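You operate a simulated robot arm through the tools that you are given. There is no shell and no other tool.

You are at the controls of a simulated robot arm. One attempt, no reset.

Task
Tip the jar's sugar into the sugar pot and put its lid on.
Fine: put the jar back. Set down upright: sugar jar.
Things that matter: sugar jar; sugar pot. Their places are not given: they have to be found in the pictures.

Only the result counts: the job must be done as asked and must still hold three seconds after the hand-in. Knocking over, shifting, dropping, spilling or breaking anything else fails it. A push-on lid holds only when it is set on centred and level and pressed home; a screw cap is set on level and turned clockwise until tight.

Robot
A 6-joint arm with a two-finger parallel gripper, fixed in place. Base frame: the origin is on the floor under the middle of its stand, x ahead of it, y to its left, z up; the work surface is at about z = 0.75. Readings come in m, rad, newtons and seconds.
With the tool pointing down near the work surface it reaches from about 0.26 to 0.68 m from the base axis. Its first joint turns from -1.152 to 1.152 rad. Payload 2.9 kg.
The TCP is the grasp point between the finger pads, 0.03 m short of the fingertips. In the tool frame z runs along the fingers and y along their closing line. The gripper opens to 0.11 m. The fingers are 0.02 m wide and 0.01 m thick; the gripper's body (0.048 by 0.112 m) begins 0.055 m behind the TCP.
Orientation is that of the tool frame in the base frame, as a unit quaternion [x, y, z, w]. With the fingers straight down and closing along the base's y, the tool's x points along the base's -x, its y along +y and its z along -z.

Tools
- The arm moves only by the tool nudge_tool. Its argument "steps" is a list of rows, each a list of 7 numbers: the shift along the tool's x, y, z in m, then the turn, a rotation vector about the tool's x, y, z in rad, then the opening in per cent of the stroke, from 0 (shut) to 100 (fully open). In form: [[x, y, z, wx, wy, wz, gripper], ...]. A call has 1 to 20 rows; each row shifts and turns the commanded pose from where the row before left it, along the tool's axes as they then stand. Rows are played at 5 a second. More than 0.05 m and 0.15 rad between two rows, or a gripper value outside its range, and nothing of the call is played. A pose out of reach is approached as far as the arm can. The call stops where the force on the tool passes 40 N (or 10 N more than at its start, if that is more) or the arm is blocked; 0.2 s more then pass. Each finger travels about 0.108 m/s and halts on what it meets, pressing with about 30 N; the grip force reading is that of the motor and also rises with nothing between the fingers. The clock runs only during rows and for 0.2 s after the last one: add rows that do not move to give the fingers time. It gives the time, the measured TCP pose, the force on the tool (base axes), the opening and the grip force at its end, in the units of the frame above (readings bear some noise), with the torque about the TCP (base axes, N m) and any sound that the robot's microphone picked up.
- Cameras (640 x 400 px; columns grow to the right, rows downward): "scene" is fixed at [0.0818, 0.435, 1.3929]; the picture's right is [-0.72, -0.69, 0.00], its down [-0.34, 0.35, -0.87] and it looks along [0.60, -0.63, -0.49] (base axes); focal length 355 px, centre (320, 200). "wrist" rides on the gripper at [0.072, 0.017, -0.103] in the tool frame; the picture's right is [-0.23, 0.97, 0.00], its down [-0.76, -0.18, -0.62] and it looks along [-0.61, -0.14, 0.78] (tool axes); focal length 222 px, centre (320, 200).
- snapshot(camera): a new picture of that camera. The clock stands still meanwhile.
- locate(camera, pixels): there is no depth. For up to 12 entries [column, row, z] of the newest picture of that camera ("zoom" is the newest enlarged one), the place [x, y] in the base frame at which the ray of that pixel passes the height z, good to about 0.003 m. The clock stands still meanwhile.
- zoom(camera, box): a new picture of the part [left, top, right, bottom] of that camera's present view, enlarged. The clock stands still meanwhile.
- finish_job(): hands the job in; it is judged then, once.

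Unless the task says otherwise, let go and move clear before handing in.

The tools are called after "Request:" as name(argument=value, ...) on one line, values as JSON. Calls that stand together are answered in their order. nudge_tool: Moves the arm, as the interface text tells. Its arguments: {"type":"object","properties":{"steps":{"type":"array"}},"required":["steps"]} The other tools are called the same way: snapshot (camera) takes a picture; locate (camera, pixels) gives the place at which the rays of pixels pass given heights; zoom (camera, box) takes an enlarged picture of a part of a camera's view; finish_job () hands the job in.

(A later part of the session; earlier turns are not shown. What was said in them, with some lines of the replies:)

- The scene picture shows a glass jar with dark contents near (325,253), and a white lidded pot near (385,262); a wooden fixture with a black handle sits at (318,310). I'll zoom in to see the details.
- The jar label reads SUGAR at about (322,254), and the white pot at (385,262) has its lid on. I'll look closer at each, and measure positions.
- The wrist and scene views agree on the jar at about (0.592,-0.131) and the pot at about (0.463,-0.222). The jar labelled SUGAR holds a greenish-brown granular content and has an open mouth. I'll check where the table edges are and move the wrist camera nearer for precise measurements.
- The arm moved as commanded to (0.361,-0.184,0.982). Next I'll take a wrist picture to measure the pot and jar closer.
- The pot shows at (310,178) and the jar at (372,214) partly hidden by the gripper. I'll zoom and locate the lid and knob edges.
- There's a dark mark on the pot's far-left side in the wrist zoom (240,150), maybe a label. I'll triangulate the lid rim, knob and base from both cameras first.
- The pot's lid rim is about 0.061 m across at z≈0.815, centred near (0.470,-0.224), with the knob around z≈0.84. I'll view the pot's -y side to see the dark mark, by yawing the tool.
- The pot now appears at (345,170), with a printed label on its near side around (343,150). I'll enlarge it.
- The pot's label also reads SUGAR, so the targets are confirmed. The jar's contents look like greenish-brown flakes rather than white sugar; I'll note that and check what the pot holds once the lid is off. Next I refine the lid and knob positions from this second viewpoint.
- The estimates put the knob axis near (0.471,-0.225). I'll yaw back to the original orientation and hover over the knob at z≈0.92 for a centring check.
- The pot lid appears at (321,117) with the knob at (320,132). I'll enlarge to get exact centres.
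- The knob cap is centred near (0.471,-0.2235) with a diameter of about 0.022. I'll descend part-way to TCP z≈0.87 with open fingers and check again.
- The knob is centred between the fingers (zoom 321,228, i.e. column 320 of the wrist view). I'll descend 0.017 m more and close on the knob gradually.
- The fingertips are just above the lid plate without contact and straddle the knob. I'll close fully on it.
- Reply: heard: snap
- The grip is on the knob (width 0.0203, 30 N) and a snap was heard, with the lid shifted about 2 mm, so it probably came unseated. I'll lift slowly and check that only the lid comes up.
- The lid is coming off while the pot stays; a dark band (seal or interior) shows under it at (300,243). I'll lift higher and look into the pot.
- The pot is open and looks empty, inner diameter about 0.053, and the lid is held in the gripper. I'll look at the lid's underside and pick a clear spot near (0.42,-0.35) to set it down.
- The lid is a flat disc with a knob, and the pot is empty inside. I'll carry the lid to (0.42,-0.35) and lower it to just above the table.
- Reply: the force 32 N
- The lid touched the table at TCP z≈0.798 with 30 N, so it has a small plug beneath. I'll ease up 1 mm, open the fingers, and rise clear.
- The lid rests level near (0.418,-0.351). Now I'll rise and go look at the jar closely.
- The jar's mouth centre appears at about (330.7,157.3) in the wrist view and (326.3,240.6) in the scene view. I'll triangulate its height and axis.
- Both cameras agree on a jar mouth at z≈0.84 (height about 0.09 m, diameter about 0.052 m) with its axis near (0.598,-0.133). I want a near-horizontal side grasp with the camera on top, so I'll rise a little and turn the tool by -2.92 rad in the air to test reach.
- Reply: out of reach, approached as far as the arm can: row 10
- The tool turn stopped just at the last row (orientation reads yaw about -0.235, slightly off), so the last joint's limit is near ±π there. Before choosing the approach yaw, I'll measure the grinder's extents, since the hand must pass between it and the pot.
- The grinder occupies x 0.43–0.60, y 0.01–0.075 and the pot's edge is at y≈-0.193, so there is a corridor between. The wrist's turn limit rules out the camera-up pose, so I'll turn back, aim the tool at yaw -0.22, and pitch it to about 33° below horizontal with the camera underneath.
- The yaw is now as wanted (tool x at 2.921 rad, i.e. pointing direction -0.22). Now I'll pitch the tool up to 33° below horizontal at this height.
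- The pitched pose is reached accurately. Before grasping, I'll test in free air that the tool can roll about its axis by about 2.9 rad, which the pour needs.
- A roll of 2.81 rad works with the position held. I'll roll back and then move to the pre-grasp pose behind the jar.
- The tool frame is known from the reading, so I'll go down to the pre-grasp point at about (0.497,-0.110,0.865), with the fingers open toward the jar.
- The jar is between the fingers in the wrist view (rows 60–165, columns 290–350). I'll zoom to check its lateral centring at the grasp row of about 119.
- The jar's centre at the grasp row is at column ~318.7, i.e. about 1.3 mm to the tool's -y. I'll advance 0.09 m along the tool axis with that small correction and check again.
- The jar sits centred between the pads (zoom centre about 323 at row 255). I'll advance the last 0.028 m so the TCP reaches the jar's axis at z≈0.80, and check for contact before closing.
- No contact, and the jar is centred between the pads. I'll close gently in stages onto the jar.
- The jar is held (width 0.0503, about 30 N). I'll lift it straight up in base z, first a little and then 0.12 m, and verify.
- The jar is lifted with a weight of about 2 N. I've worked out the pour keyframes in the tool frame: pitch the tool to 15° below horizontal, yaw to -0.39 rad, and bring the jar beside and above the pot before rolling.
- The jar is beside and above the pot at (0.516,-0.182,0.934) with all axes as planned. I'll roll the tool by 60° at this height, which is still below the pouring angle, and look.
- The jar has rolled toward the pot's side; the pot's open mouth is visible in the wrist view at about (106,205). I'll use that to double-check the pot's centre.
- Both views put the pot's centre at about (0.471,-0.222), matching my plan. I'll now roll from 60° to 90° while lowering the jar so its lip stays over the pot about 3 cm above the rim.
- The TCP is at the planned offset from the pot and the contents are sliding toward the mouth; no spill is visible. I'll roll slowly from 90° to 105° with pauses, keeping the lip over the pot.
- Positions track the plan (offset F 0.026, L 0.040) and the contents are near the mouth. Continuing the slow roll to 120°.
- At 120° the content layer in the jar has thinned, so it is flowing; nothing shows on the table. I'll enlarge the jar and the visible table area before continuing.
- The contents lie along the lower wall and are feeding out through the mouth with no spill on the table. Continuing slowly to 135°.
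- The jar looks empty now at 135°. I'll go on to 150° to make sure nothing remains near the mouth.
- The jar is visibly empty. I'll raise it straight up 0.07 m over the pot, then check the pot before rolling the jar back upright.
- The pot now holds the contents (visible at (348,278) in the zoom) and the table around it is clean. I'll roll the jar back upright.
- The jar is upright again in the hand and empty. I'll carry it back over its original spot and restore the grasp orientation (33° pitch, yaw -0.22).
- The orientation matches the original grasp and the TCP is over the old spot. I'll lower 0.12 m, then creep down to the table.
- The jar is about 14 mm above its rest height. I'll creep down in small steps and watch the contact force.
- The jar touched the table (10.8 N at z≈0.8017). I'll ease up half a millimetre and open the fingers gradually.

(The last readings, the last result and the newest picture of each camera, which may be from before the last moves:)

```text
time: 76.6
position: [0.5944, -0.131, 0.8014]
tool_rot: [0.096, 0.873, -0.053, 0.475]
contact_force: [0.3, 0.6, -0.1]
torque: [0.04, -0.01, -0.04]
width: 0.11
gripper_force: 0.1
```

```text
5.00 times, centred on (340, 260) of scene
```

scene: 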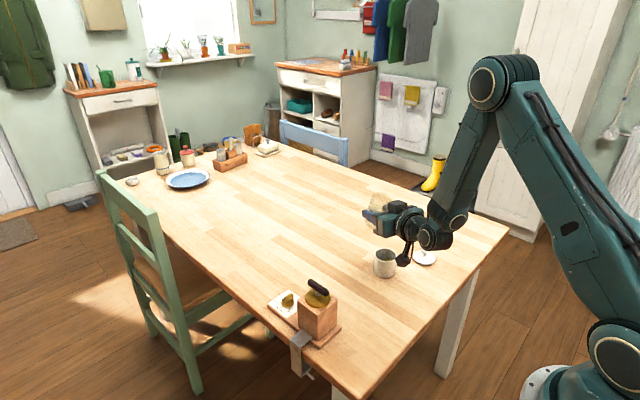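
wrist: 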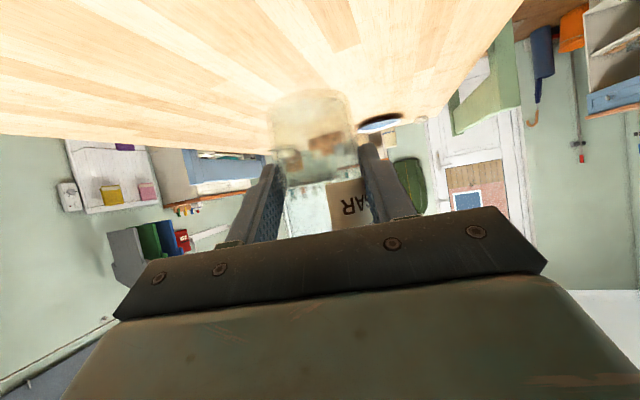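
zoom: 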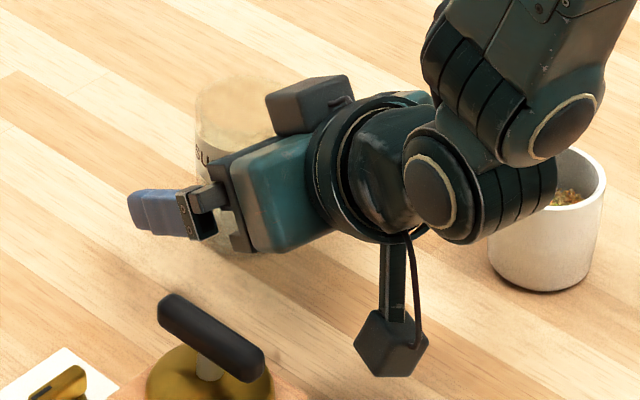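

The jar stands free between the open fingers. I'll back off along the tool axis 0.12 m the same way I came, then rise.

Request:
nudge_tool(steps=[[0, 0, -0.01, 0, 0, 0, 100], [0, 0, -0.02, 0, 0, 0, 100], [0, 0, -0.03, 0, 0, 0, 100], [0, 0, -0.03, 0, 0, 0, 100], [0, 0, -0.03, 0, 0, 0, 100], [0, 0, 0, 0, 0, 0, 100]])

Request:
nudge_tool(steps=[[-0.0386, 0, -0.0251, 0, 0, 0, 100], [-0.0386, 0, -0.0251, 0, 0, 0, 100], [-0.0386, 0, -0.0251, 0, 0, 0, 100], [-0.0386, 0, -0.0251, 0, 0, 0, 100], [0, 0, 0, 0, 0, 0, 100]])

Request:
snapshot(camera="scene")

Request:
zoom(camera="scene", box=[290, 220, 450, 310])

```text
time: 78.0
position: [0.497, -0.1077, 0.8658]
tool_rot: [0.095, 0.874, -0.051, 0.474]
contact_force: [-0.3, 0.1, -0.1]
torque: [0.0, 0.02, -0.01]
width: 0.1098
gripper_force: 0.1
```

```text
time: 79.2
position: [0.4976, -0.1074, 1.0523]
tool_rot: [0.095, 0.873, -0.051, 0.475]
contact_force: [-0.3, -0.3, -0.1]
torque: [0.02, 0.01, -0.03]
width: 0.11
gripper_force: 0.0
```

```text
taken
```

scene: 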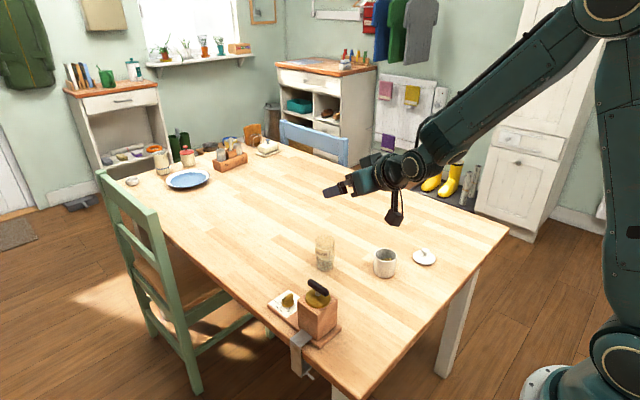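

```text
4.00 times, centred on (370, 265) of scene
```

zoom: 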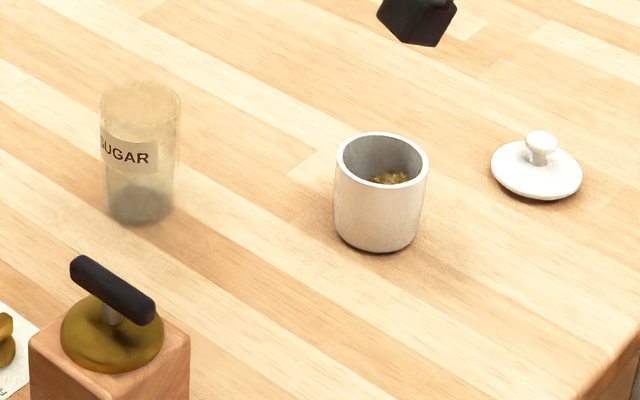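

The jar stands upright on its old spot and the pot holds the contents. I'll zoom on the jar, pot and lid to confirm the state.

Request:
zoom(camera="scene", box=[300, 225, 350, 280])

Request:
zoom(camera="scene", box=[365, 240, 405, 282])

Request:
zoom(camera="scene", box=[400, 235, 450, 275])

```text
7.27 times, centred on (325, 252) of scene
```

zoom: 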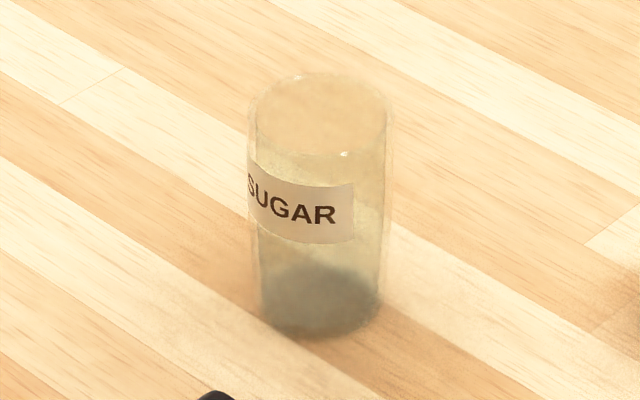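

```text
9.52 times, centred on (385, 261) of scene
```

zoom: 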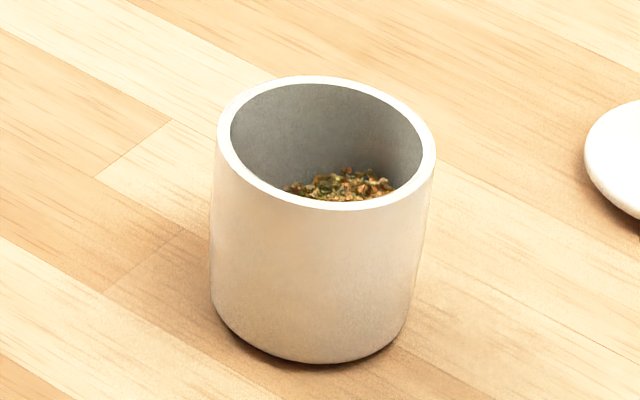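

```text
10.00 times, centred on (425, 255) of scene
```

zoom: 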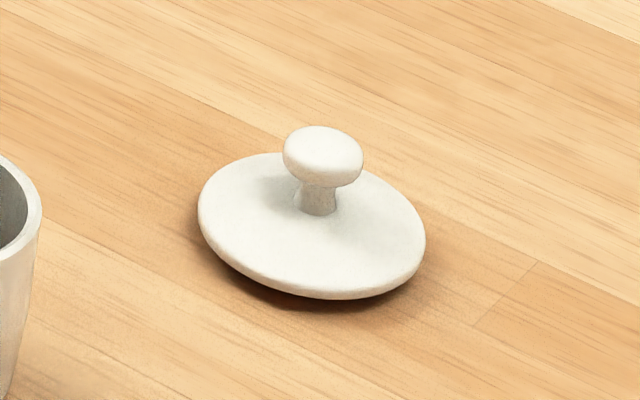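

The jar is empty and upright, the contents are all in the pot, and the lid sits level on the table. I'll return the tool to straight down and move toward the lid.

Request:
nudge_tool(steps=[[0, 0, 0, 0, 0.1422, 0, 100], [0, 0, 0, 0, 0.1422, 0, 100], [0, 0, 0, 0, 0.1422, 0, 100], [0, 0, 0, 0, 0.1422, 0, 100], [0, 0, 0, 0, 0.1422, 0, 100], [0, 0, 0, 0, 0.1422, 0, 100], [0, 0, 0, 0, 0.1422, 0, 100], [0, 0, 0, 0, 0, -0.11, 100], [0, 0, 0, 0, 0, -0.1105, 100], [0, 0, 0, 0, 0, 0, 100]])

Request:
snapshot(camera="wrist")

```text
time: 81.4
position: [0.4958, -0.1079, 1.0512]
tool_rot: [-0.002, 1.0, 0.001, 0.0]
contact_force: [-1.1, 0.2, 1.3]
torque: [0.0, -0.01, -0.02]
width: 0.1099
gripper_force: 0.1
```

```text
taken
```

wrist: 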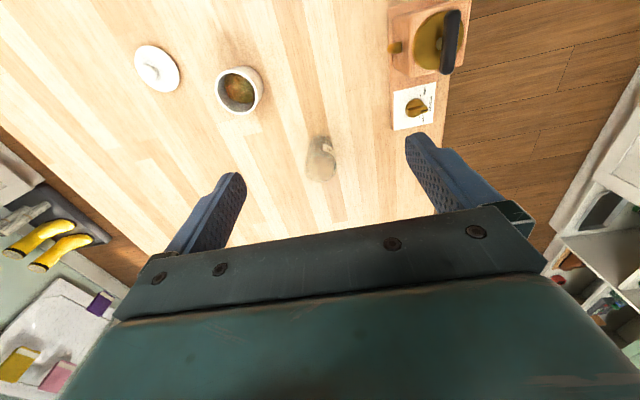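

Request:
zoom(camera="wrist", box=[285, 115, 355, 200])

Request:
zoom(camera="wrist", box=[200, 55, 280, 125])

Request:
zoom(camera="wrist", box=[120, 30, 200, 110])

```text
4.71 times, centred on (320, 158) of wrist
```

zoom: 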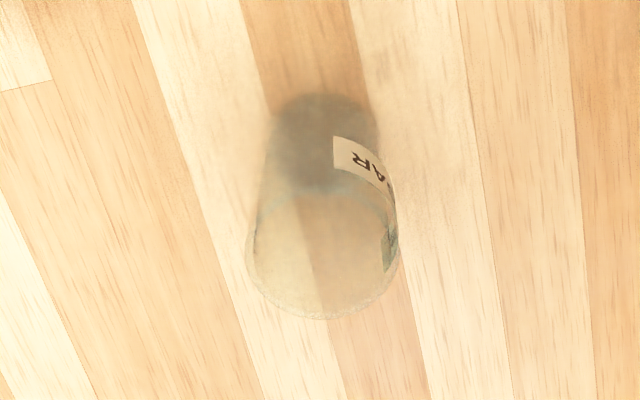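

```text
5.71 times, centred on (240, 90) of wrist
```

zoom: 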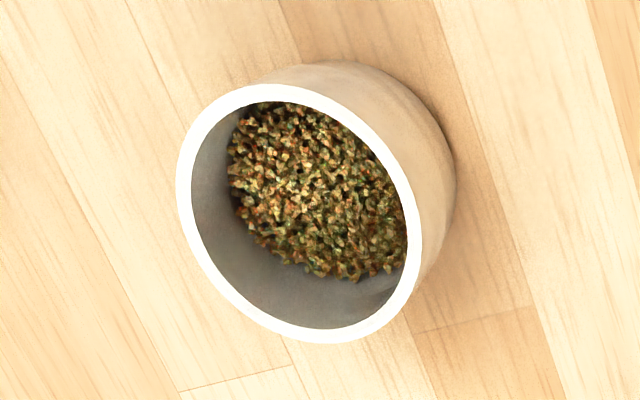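

```text
5.00 times, centred on (160, 70) of wrist
```

zoom: 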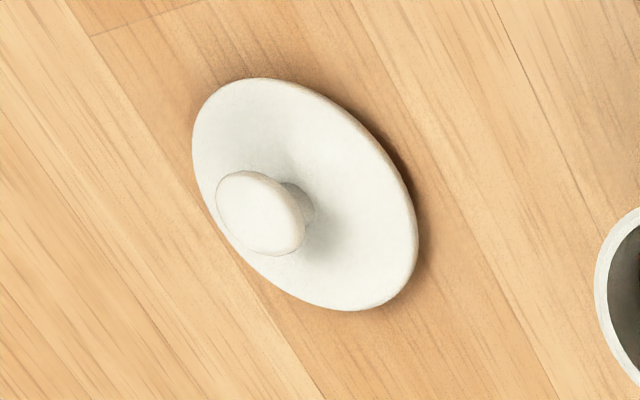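

The jar is empty and all contents are in the pot. I'll move over the lid at about (0.418,-0.3505) and hover at z≈0.90 for a centring check.

Request:
nudge_tool(steps=[[0.0129, -0.0404, 0, 0, 0, 0, 100], [0.0129, -0.0404, 0, 0, 0, 0, 100], [0.0129, -0.0404, 0, 0, 0, 0, 100], [0.0129, -0.0404, 0, 0, 0, 0, 100], [0.0129, -0.0404, 0, 0, 0, 0, 100], [0.0129, -0.0404, 0, 0, 0, 0, 100], [0, 0, 0.04, 0, 0, 0, 100], [0, 0, 0.04, 0, 0, 0, 100], [0, 0, 0.04, 0, 0, 0, 100], [0, 0, 0.03, 0, 0, 0, 100], [0, 0, 0, 0, 0, 0, 100]])

Request:
zoom(camera="wrist", box=[240, 60, 400, 220])

```text
time: 83.8
position: [0.4208, -0.3481, 0.8995]
tool_rot: [-0.001, 1.0, 0.0, 0.0]
contact_force: [0.8, 0.6, -0.5]
torque: [0.04, -0.02, 0.01]
width: 0.11
gripper_force: 0.0
```

```text
2.50 times, centred on (320, 140) of wrist
```

zoom: 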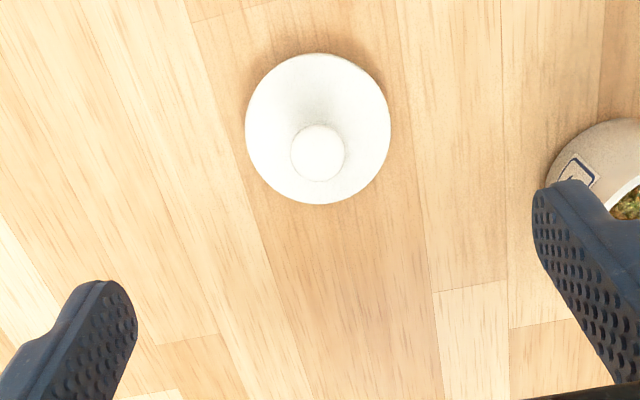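

The knob shows at column 319.2, about 1 mm off centre. I'll correct by 1 mm, descend to z≈0.80, and close on the knob in stages.

Request:
nudge_tool(steps=[[-0.0005, -0.0008, 0.04, 0, 0, 0, 100], [0, 0, 0.035, 0, 0, 0, 100], [0, 0, 0.015, 0, 0, 0, 100], [0, 0, 0, 0, 0, 0, 100]])

Request:
zoom(camera="wrist", box=[240, 90, 400, 220])

```text
time: 84.8
position: [0.4203, -0.351, 0.8103]
tool_rot: [-0.001, 1.0, -0.001, 0.001]
contact_force: [-0.1, -0.6, 0.0]
torque: [-0.01, -0.01, 0.01]
width: 0.1099
gripper_force: 0.0
```

```text
3.08 times, centred on (320, 155) of wrist
```

zoom: 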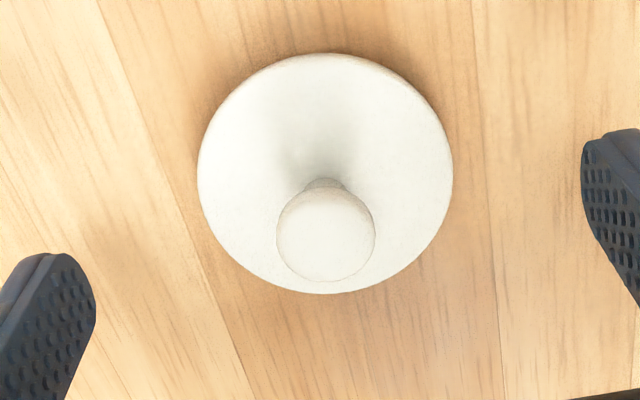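

The knob is 1.3 mm to the right now (zoom 326,235). I'll shift 1 mm, descend to 0.799 and close on it.

Request:
nudge_tool(steps=[[0, 0.001, 0.006, 0, 0, 0, 100], [0, 0, 0.0045, 0, 0, 0, 100], [0, 0, 0, 0, 0, 0, 70], [0, 0, 0, 0, 0, 0, 45], [0, 0, 0, 0, 0, 0, 30], [0, 0, 0, 0, 0, 0, 24], [0, 0, 0, 0, 0, 0, 20], [0, 0, 0, 0, 0, 0, 14], [0, 0, 0, 0, 0, 0, 5], [0, 0, 0, 0, 0, 0, 5]])

Request:
zoom(camera="wrist", box=[240, 90, 400, 220])

Request:
zoom(camera="scene", box=[380, 220, 460, 290])

```text
time: 87.0
position: [0.419, -0.3503, 0.7999]
tool_rot: [0.0, 1.0, -0.001, 0.0]
contact_force: [0.4, 0.8, -0.6]
torque: [0.03, 0.01, -0.01]
width: 0.0203
gripper_force: 30.1
```

```text
3.08 times, centred on (320, 155) of wrist
```

zoom: 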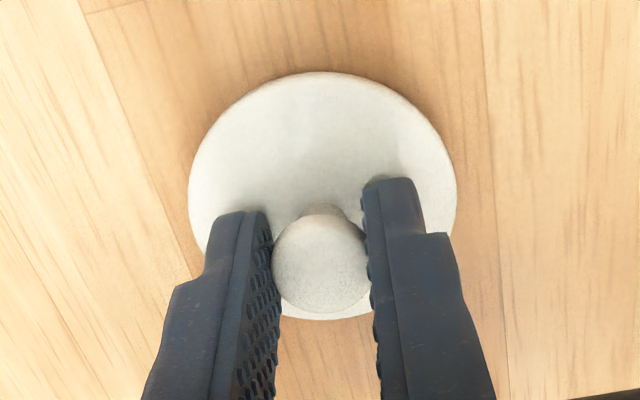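

```text
5.71 times, centred on (420, 255) of scene
```

zoom: 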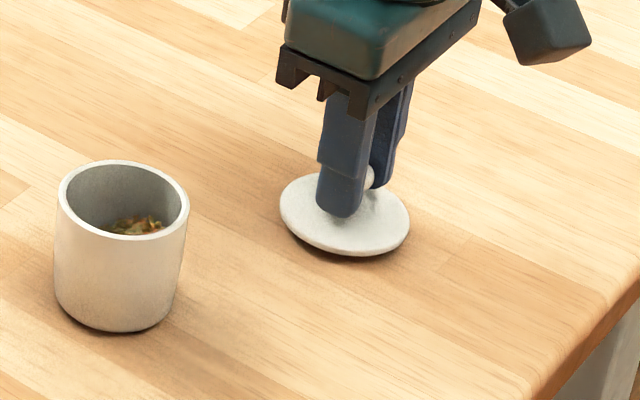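

The lid is gripped at the knob again (width 0.0203), looking the same in hand as before. I'll lift it, carry it over the pot, and hover about 2 cm above the rim to check alignment.

Request:
nudge_tool(steps=[[0, 0, -0.01, 0, 0, 0, 5], [0, 0, -0.03, 0, 0, 0, 5], [0, 0, -0.04, 0, 0, 0, 5], [0, 0, -0.04, 0, 0, 0, 5], [0, 0, -0.04, 0, 0, 0, 5], [-0.0125, 0.031, 0, 0, 0, 0, 5], [-0.0125, 0.031, 0, 0, 0, 0, 5], [-0.0125, 0.031, 0, 0, 0, 0, 5], [-0.0126, 0.0312, 0, 0, 0, 0, 5], [0, 0, 0.04, 0, 0, 0, 5], [0, 0, 0.035, 0, 0, 0, 5], [0, 0, 0, 0, 0, 0, 5]])

Request:
zoom(camera="scene", box=[350, 210, 420, 290])

Request:
zoom(camera="wrist", box=[240, 60, 400, 220])

```text
time: 89.6
position: [0.4708, -0.2255, 0.8868]
tool_rot: [-0.001, 1.0, 0.0, 0.0]
contact_force: [0.2, 0.4, -0.8]
torque: [0.0, 0.02, -0.04]
width: 0.02
gripper_force: 29.9
```

```text
5.00 times, centred on (385, 250) of scene
```

zoom: 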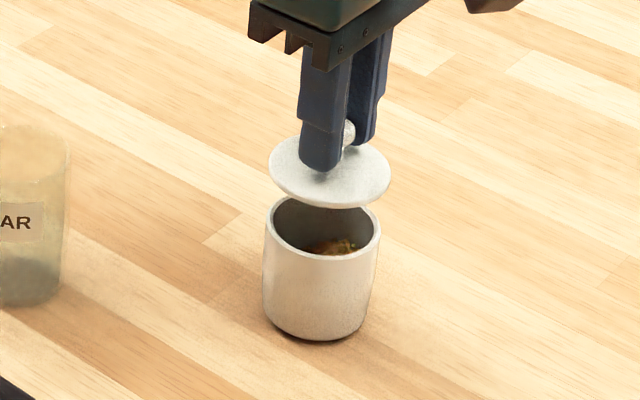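

```text
2.50 times, centred on (320, 140) of wrist
```

zoom: 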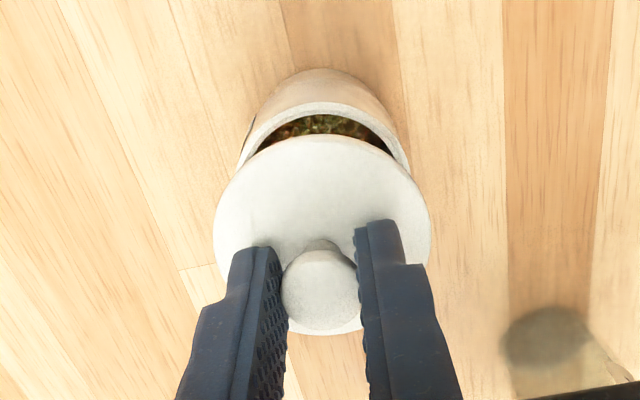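

The lid hovers nearly centred; the pictures suggest about 1 mm toward +x and +y is needed. I'll correct by 0.7 mm each, lower to about 8 mm above the rim, and look closer.

Request:
nudge_tool(steps=[[-0.0007, 0.0007, 0.01, 0, 0, 0, 5], [0, 0, 0.009, 0, 0, 0, 5], [0, 0, 0, 0, 0, 0, 5]])

Request:
zoom(camera="scene", box=[365, 235, 405, 280])

Request:
zoom(camera="wrist", box=[270, 80, 370, 190])

```text
time: 90.4
position: [0.47, -0.2257, 0.8677]
tool_rot: [-0.001, 1.0, 0.0, 0.001]
contact_force: [0.4, -0.9, -0.5]
torque: [-0.02, 0.04, 0.03]
width: 0.0203
gripper_force: 30.4
```

```text
8.89 times, centred on (385, 258) of scene
```

zoom: 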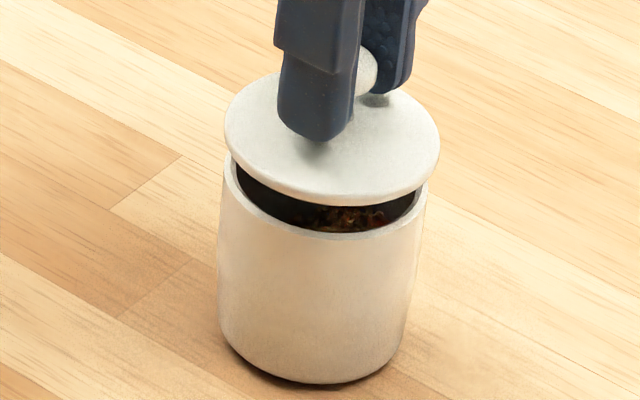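

```text
3.64 times, centred on (320, 135) of wrist
```

zoom: 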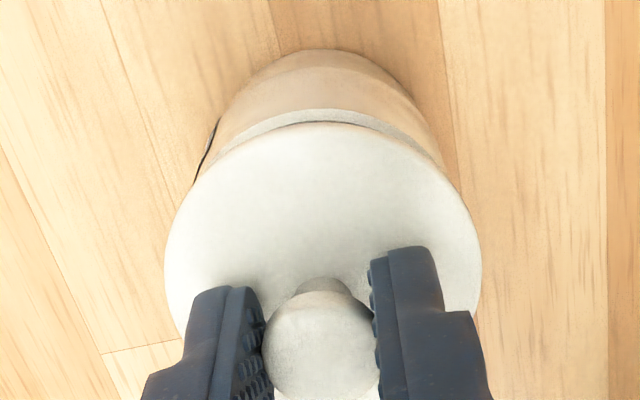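

In the scene zoom, the lid's edges (223–440) match the pot's rim after allowing for height, and the wrist view agrees within about 1 mm. I'll nudge by half a millimetre and lower in small steps, watching the force.

Request:
nudge_tool(steps=[[-0.0005, -0.0003, 0.004, 0, 0, 0, 5], [0, 0, 0.003, 0, 0, 0, 5], [0, 0, 0, 0, 0, 0, 5]])

Request:
zoom(camera="scene", box=[365, 235, 405, 280])

Request:
zoom(camera="wrist", box=[270, 80, 370, 190])

```text
time: 91.2
position: [0.4702, -0.2244, 0.8612]
tool_rot: [-0.001, 1.0, 0.0, -0.001]
contact_force: [0.2, 0.2, -0.3]
torque: [0.0, 0.01, 0.02]
width: 0.0203
gripper_force: 29.7
```

```text
8.89 times, centred on (385, 258) of scene
```

zoom: 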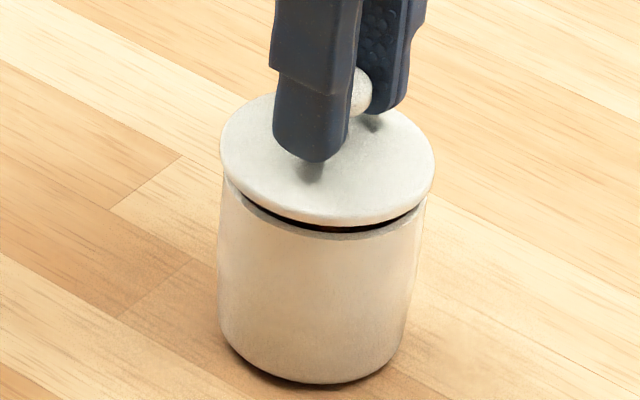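

```text
3.64 times, centred on (320, 135) of wrist
```

zoom: 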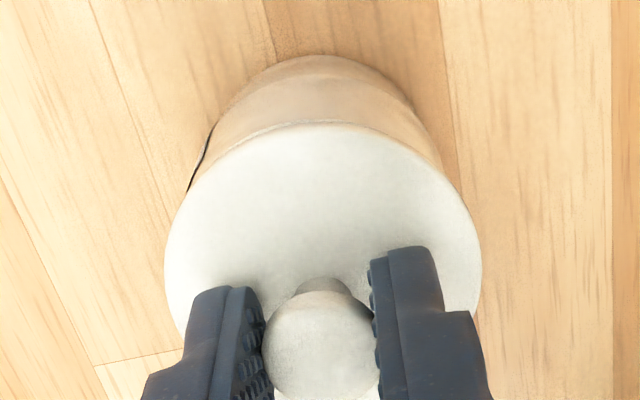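

The lid is now about 7 mm above its seat, with edges at 219–435 against the rim at 222–428, which is well aligned. I'll keep lowering in 1 mm steps.

Request:
nudge_tool(steps=[[0, 0, 0.001, 0, 0, 0, 5], [0, 0, 0.001, 0, 0, 0, 5], [0, 0, 0.001, 0, 0, 0, 5], [0, 0, 0, 0, 0, 0, 5]])

Request:
nudge_tool(steps=[[0, 0, 0.001, 0, 0, 0, 5], [0, 0, 0.001, 0, 0, 0, 5], [0, 0, 0, 0, 0, 0, 5]])

Request:
zoom(camera="scene", box=[365, 235, 405, 280])

```text
time: 92.2
position: [0.4712, -0.2265, 0.8554]
tool_rot: [-0.001, 1.0, 0.0, 0.0]
contact_force: [0.0, -0.8, -0.9]
torque: [-0.01, -0.02, -0.01]
width: 0.0206
gripper_force: 30.4
```

```text
time: 93.0
position: [0.4708, -0.2256, 0.854]
tool_rot: [-0.001, 1.0, 0.0, 0.0]
contact_force: [0.6, -0.1, 0.4]
torque: [0.0, -0.01, -0.01]
width: 0.0205
gripper_force: 29.5
```

```text
8.89 times, centred on (385, 258) of scene
```

zoom: 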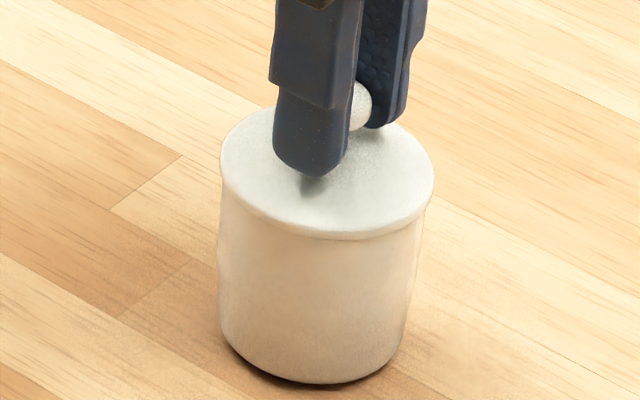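

The lid is nearly down at TCP z≈0.855 with no resistance so far, meaning the plug has entered. I'll keep pressing down in half-millimetre steps until the force shows seating.

Request:
nudge_tool(steps=[[0, 0, 0.0005, 0, 0, 0, 5], [0, 0, 0.0005, 0, 0, 0, 5], [0, 0, 0.0005, 0, 0, 0, 5], [0, 0, 0, 0, 0, 0, 5]])

Request:
nudge_tool(steps=[[0, 0, 0.0005, 0, 0, 0, 5], [0, 0, 0.0005, 0, 0, 0, 5], [0, 0, 0, 0, 0, 0, 5]])

```text
time: 94.0
position: [0.471, -0.2263, 0.8537]
tool_rot: [-0.001, 1.0, 0.001, 0.0]
contact_force: [-6.8, 3.8, 14.2]
torque: [0.16, 0.38, -0.06]
width: 0.0204
gripper_force: 29.6
heard: snap
```

```text
time: 94.8
position: [0.4717, -0.2274, 0.8523]
tool_rot: [0.0, 1.0, -0.001, 0.0]
contact_force: [-11.1, 8.2, 33.7]
torque: [0.23, 0.48, -0.04]
width: 0.0203
gripper_force: 30.4
```

A snap was heard and the force rose to 34 N, so the lid is pressed home. I'll relieve the pressure by about 1 mm, check the force, and then open the fingers.

Request:
nudge_tool(steps=[[0, 0, -0.0005, 0, 0, 0, 5], [0, 0, -0.0005, 0, 0, 0, 5], [0, 0, 0, 0, 0, 0, 5]])

Request:
zoom(camera="scene", box=[365, 235, 405, 280])

Request:
zoom(camera="wrist", box=[270, 80, 370, 190])

```text
time: 95.6
position: [0.4723, -0.2256, 0.8538]
tool_rot: [-0.001, 1.0, 0.001, 0.002]
contact_force: [-5.4, 6.1, 26.4]
torque: [0.21, 0.07, -0.02]
width: 0.0204
gripper_force: 30.2
```

```text
8.89 times, centred on (385, 258) of scene
```

zoom: 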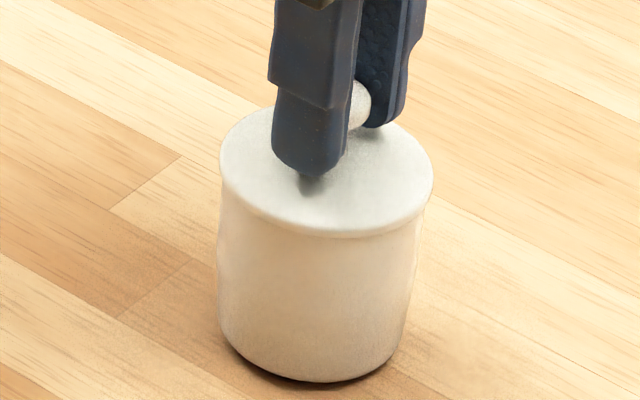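

```text
3.64 times, centred on (320, 135) of wrist
```

zoom: 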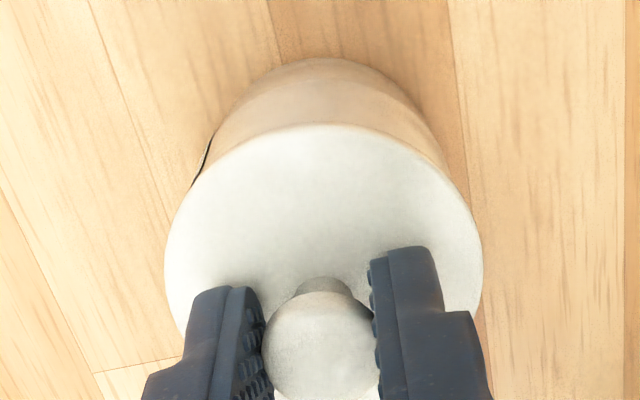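

The lid looks level and flush, but 26 N of press remains. I'll ease up a bit more before opening.

Request:
nudge_tool(steps=[[0, 0, -0.0005, 0, 0, 0, 5], [0, 0, 0, 0, 0, 0, 5]])

```text
time: 96.2
position: [0.4713, -0.2264, 0.8537]
tool_rot: [-0.001, 1.0, 0.0, 0.001]
contact_force: [0.1, 3.9, 19.5]
torque: [0.08, -0.3, 0.06]
width: 0.0201
gripper_force: 30.1
```

Request:
nudge_tool(steps=[[0, 0, -0.0005, 0, 0, 0, 5], [0, 0, 0, 0, 0, 0, 5]])

```text
time: 96.8
position: [0.4702, -0.2267, 0.8533]
tool_rot: [-0.002, 1.0, 0.0, 0.001]
contact_force: [5.0, 0.0, 8.4]
torque: [-0.1, -0.72, 0.11]
width: 0.0201
gripper_force: 30.2
```

The residual press is 8 N with a small side load, so I'll open the fingers now to free the knob and then rise.

Request:
nudge_tool(steps=[[0, 0, 0, 0, 0, 0, 22], [0, 0, 0, 0, 0, 0, 30], [0, 0, 0, 0, 0, 0, 45], [0, 0, 0, 0, 0, 0, 60], [0, 0, 0, 0, 0, 0, 60], [0, 0, 0, 0, 0, 0, 60]])

Request:
zoom(camera="scene", box=[365, 235, 405, 280])

Request:
zoom(camera="wrist", box=[240, 80, 400, 220])

```text
time: 98.2
position: [0.4716, -0.2267, 0.8533]
tool_rot: [-0.001, 1.0, 0.0, 0.0]
contact_force: [0.6, -0.6, 0.1]
torque: [0.01, 0.03, -0.02]
width: 0.0659
gripper_force: 0.0
```

```text
8.89 times, centred on (385, 258) of scene
```

zoom: 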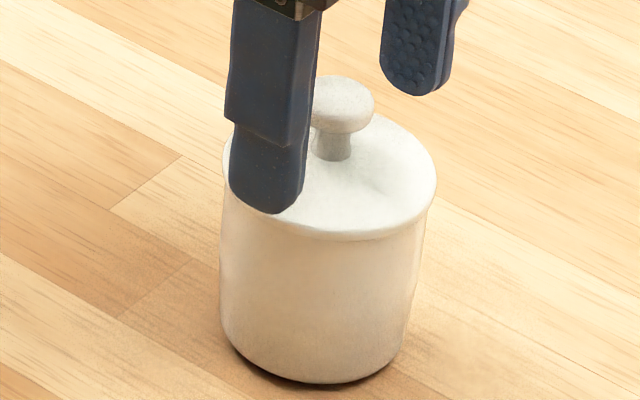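

```text
2.86 times, centred on (320, 150) of wrist
```

zoom: 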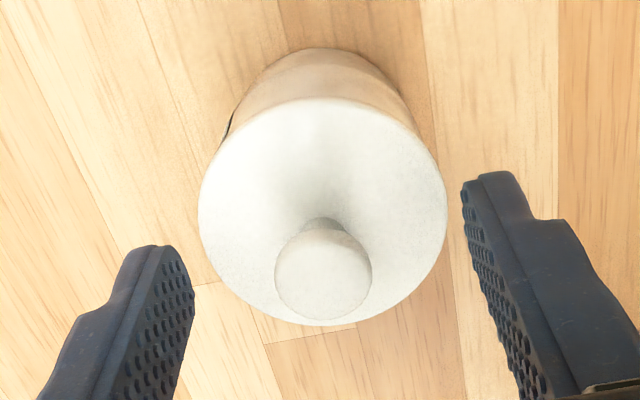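

The lid sits flush and level on the pot and the fingers are clear. To make sure it is fully home, I'll rise, close the fingers, and press gently on the knob's top.

Request:
nudge_tool(steps=[[0, 0, -0.02, 0, 0, 0, 60], [0, 0, -0.04, 0, 0, 0, 60], [0, 0, 0, 0, 0, 0, 30], [0, 0, 0, 0, 0, 0, 0], [0, 0, 0, 0, 0, 0, 0], [0, 0, 0, 0, 0, 0, 0]])

Request:
zoom(camera="wrist", box=[240, 60, 400, 220])

Request:
zoom(camera="scene", box=[355, 215, 415, 285])

```text
time: 99.6
position: [0.4704, -0.2257, 0.9124]
tool_rot: [-0.001, 1.0, 0.0, -0.001]
contact_force: [-0.3, -1.2, 0.9]
torque: [0.02, -0.01, -0.03]
width: 0.0
gripper_force: 29.8
```

```text
2.50 times, centred on (320, 140) of wrist
```

zoom: 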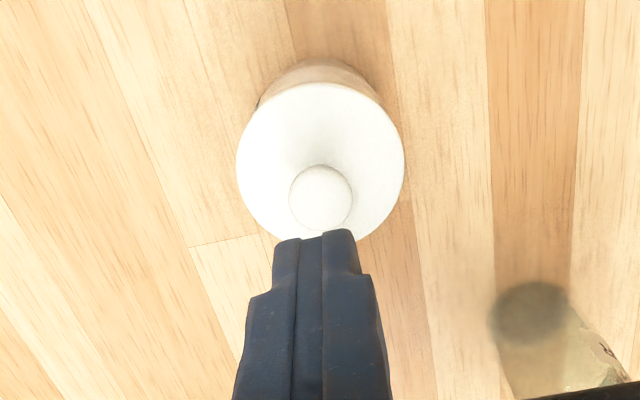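

```text
5.71 times, centred on (385, 250) of scene
```

zoom: 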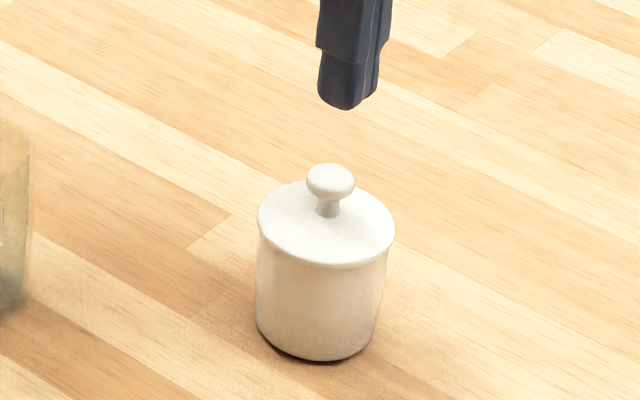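

The closed fingertips are centred over the knob (zoom column 320, row as expected). I'll come down and press in small steps.

Request:
nudge_tool(steps=[[0, 0, 0.02, 0, 0, 0, 0], [0, 0, 0.01, 0, 0, 0, 0], [0, 0, 0.003, 0, 0, 0, 0], [0, 0, 0.001, 0, 0, 0, 0], [0, 0, 0.001, 0, 0, 0, 0], [0, 0, 0, 0, 0, 0, 0]])

```text
time: 101.0
position: [0.4709, -0.2259, 0.8782]
tool_rot: [0.0, 1.0, -0.001, 0.0]
contact_force: [0.0, -0.5, 0.7]
torque: [-0.01, -0.03, -0.05]
width: 0.0
gripper_force: 30.1
```

Request:
nudge_tool(steps=[[0, 0, 0.001, 0, 0, 0, 0], [0, 0, 0.001, 0, 0, 0, 0], [0, 0, 0.001, 0, 0, 0, 0], [0, 0, 0, 0, 0, 0, 0]])

```text
time: 102.0
position: [0.4714, -0.2245, 0.8748]
tool_rot: [0.0, 1.0, 0.0, 0.0]
contact_force: [0.5, 0.6, -0.3]
torque: [0.03, 0.0, -0.03]
width: 0.0
gripper_force: 30.0
```

No contact yet at TCP z≈0.875. I'll keep going down in 1 mm steps.

Request:
nudge_tool(steps=[[0, 0, 0.001, 0, 0, 0, 0], [0, 0, 0.001, 0, 0, 0, 0], [0, 0, 0, 0, 0, 0, 0]])

```text
time: 102.8
position: [0.4706, -0.2254, 0.8723]
tool_rot: [-0.001, 1.0, 0.001, 0.0]
contact_force: [0.0, 0.0, -0.1]
torque: [0.01, 0.01, 0.0]
width: 0.0003
gripper_force: 29.9
```

Request:
nudge_tool(steps=[[0, 0, 0.001, 0, 0, 0, 0], [0, 0, 0.001, 0, 0, 0, 0], [0, 0, 0, 0, 0, 0, 0]])

Request:
zoom(camera="scene", box=[365, 235, 405, 280])

```text
time: 103.6
position: [0.4705, -0.226, 0.872]
tool_rot: [-0.001, 1.0, 0.0, 0.0]
contact_force: [0.0, 0.2, -0.5]
torque: [0.03, -0.02, 0.03]
width: 0.0002
gripper_force: 29.6
```

```text
8.89 times, centred on (385, 258) of scene
```

zoom: 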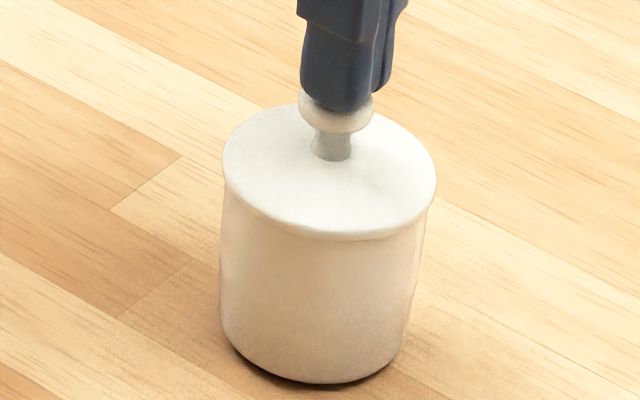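

The fingertips are right at the knob's top now. Two more small steps should give the press.

Request:
nudge_tool(steps=[[0, 0, 0.001, 0, 0, 0, 0], [0, 0, 0, 0, 0, 0, 0]])

Request:
nudge_tool(steps=[[0, 0, 0.001, 0, 0, 0, 0], [0, 0, 0, 0, 0, 0, 0]])

```text
time: 104.2
position: [0.4702, -0.225, 0.8704]
tool_rot: [-0.001, 1.0, 0.0, 0.001]
contact_force: [-1.2, 1.9, 8.3]
torque: [0.02, 0.05, 0.02]
width: 0.0
gripper_force: 29.7
```

```text
time: 104.8
position: [0.4708, -0.2261, 0.8706]
tool_rot: [-0.001, 1.0, 0.0, 0.001]
contact_force: [-3.3, 4.1, 20.1]
torque: [0.15, 0.1, -0.02]
width: 0.0
gripper_force: 29.9
```

The press reads 20 N with a stiff response and no further snap, so the lid is already seated. One more step for a firm press, then I'll rise clear.

Request:
nudge_tool(steps=[[0, 0, 0.001, 0, 0, 0, 0], [0, 0, 0, 0, 0, 0, 0]])

Request:
nudge_tool(steps=[[0, 0, -0.003, 0, 0, 0, 0], [0, 0, -0.02, 0, 0, 0, 0], [0, 0, -0.04, 0, 0, 0, 0], [0, 0, -0.04, 0, 0, 0, 0], [0, 0, -0.04, 0, 0, 0, 50], [0, 0, -0.04, 0, 0, 0, 50], [0, 0, 0, 0, 0, 0, 50]])

Request:
snapshot(camera="scene")

Request:
zoom(camera="scene", box=[290, 220, 410, 300])

Request:
snapshot(camera="wrist")

```text
time: 105.4
position: [0.4714, -0.226, 0.8714]
tool_rot: [-0.001, 1.0, -0.001, 0.002]
contact_force: [-3.8, 6.1, 32.8]
torque: [0.21, 0.11, -0.02]
width: 0.0
gripper_force: 30.2
```

```text
time: 107.0
position: [0.4713, -0.2248, 1.0505]
tool_rot: [0.0, 1.0, 0.0, 0.0]
contact_force: [-0.7, 0.0, 0.5]
torque: [0.0, 0.02, -0.02]
width: 0.055
gripper_force: 0.2
```

```text
taken
```

scene: 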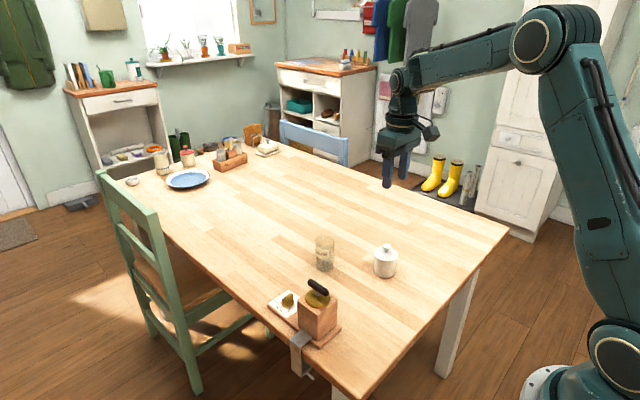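

```text
5.00 times, centred on (350, 260) of scene
```

zoom: 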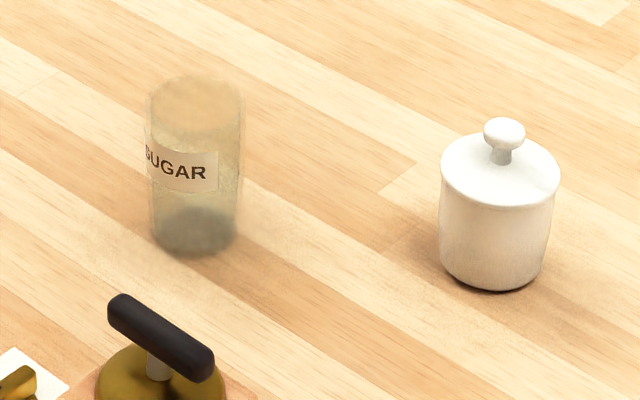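

```text
taken
```

wrist: 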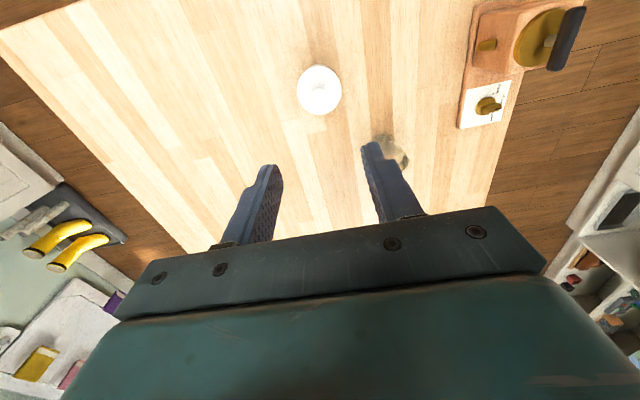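

The jar stands upright on its spot, the pot is lidded and flush, and the arm is clear. One last close look for stray grains around the pot and jar.

Request:
zoom(camera="wrist", box=[260, 40, 420, 180])

Request:
zoom(camera="scene", box=[355, 235, 415, 290])

```text
2.86 times, centred on (340, 110) of wrist
```

zoom: 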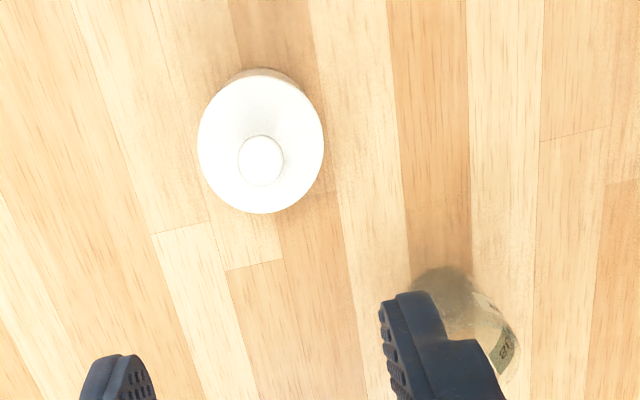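

```text
7.27 times, centred on (385, 262) of scene
```

zoom: 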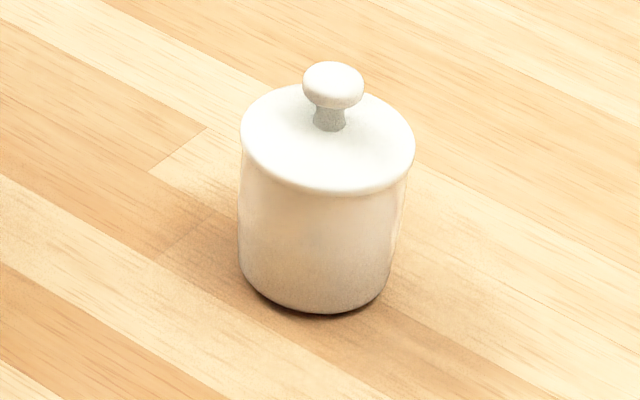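

The table around the pot and jar is clean, the lid is level and pressed home, and the empty jar stands upright in its place with the arm clear. I'm handing in the job.

Request:
finish_job()

```text
The job is handed in.
```

The jar is emptied into the sugar pot and the pot's lid is back on. However, what came out does not look like sugar. I've handed the job in.

- **Contents:** the jar is labelled SUGAR, but it held greenish-brown flakes that look more like dried herbs or tea. It was the only jar matching the task. The pot was empty when I opened it, so nothing was mixed. Check the pot before using it.
- **Pour:** the jar was empty afterwards, and I saw no grains on the table in the last pictures.
- **Lid:** it snapped into place when I pressed it down. A further press of about 33 N on the knob moved it no further, and it looks level and centred.
- **Jar:** it is standing upright where it started.
- **Surroundings:** nothing else was touched, and the arm is clear.
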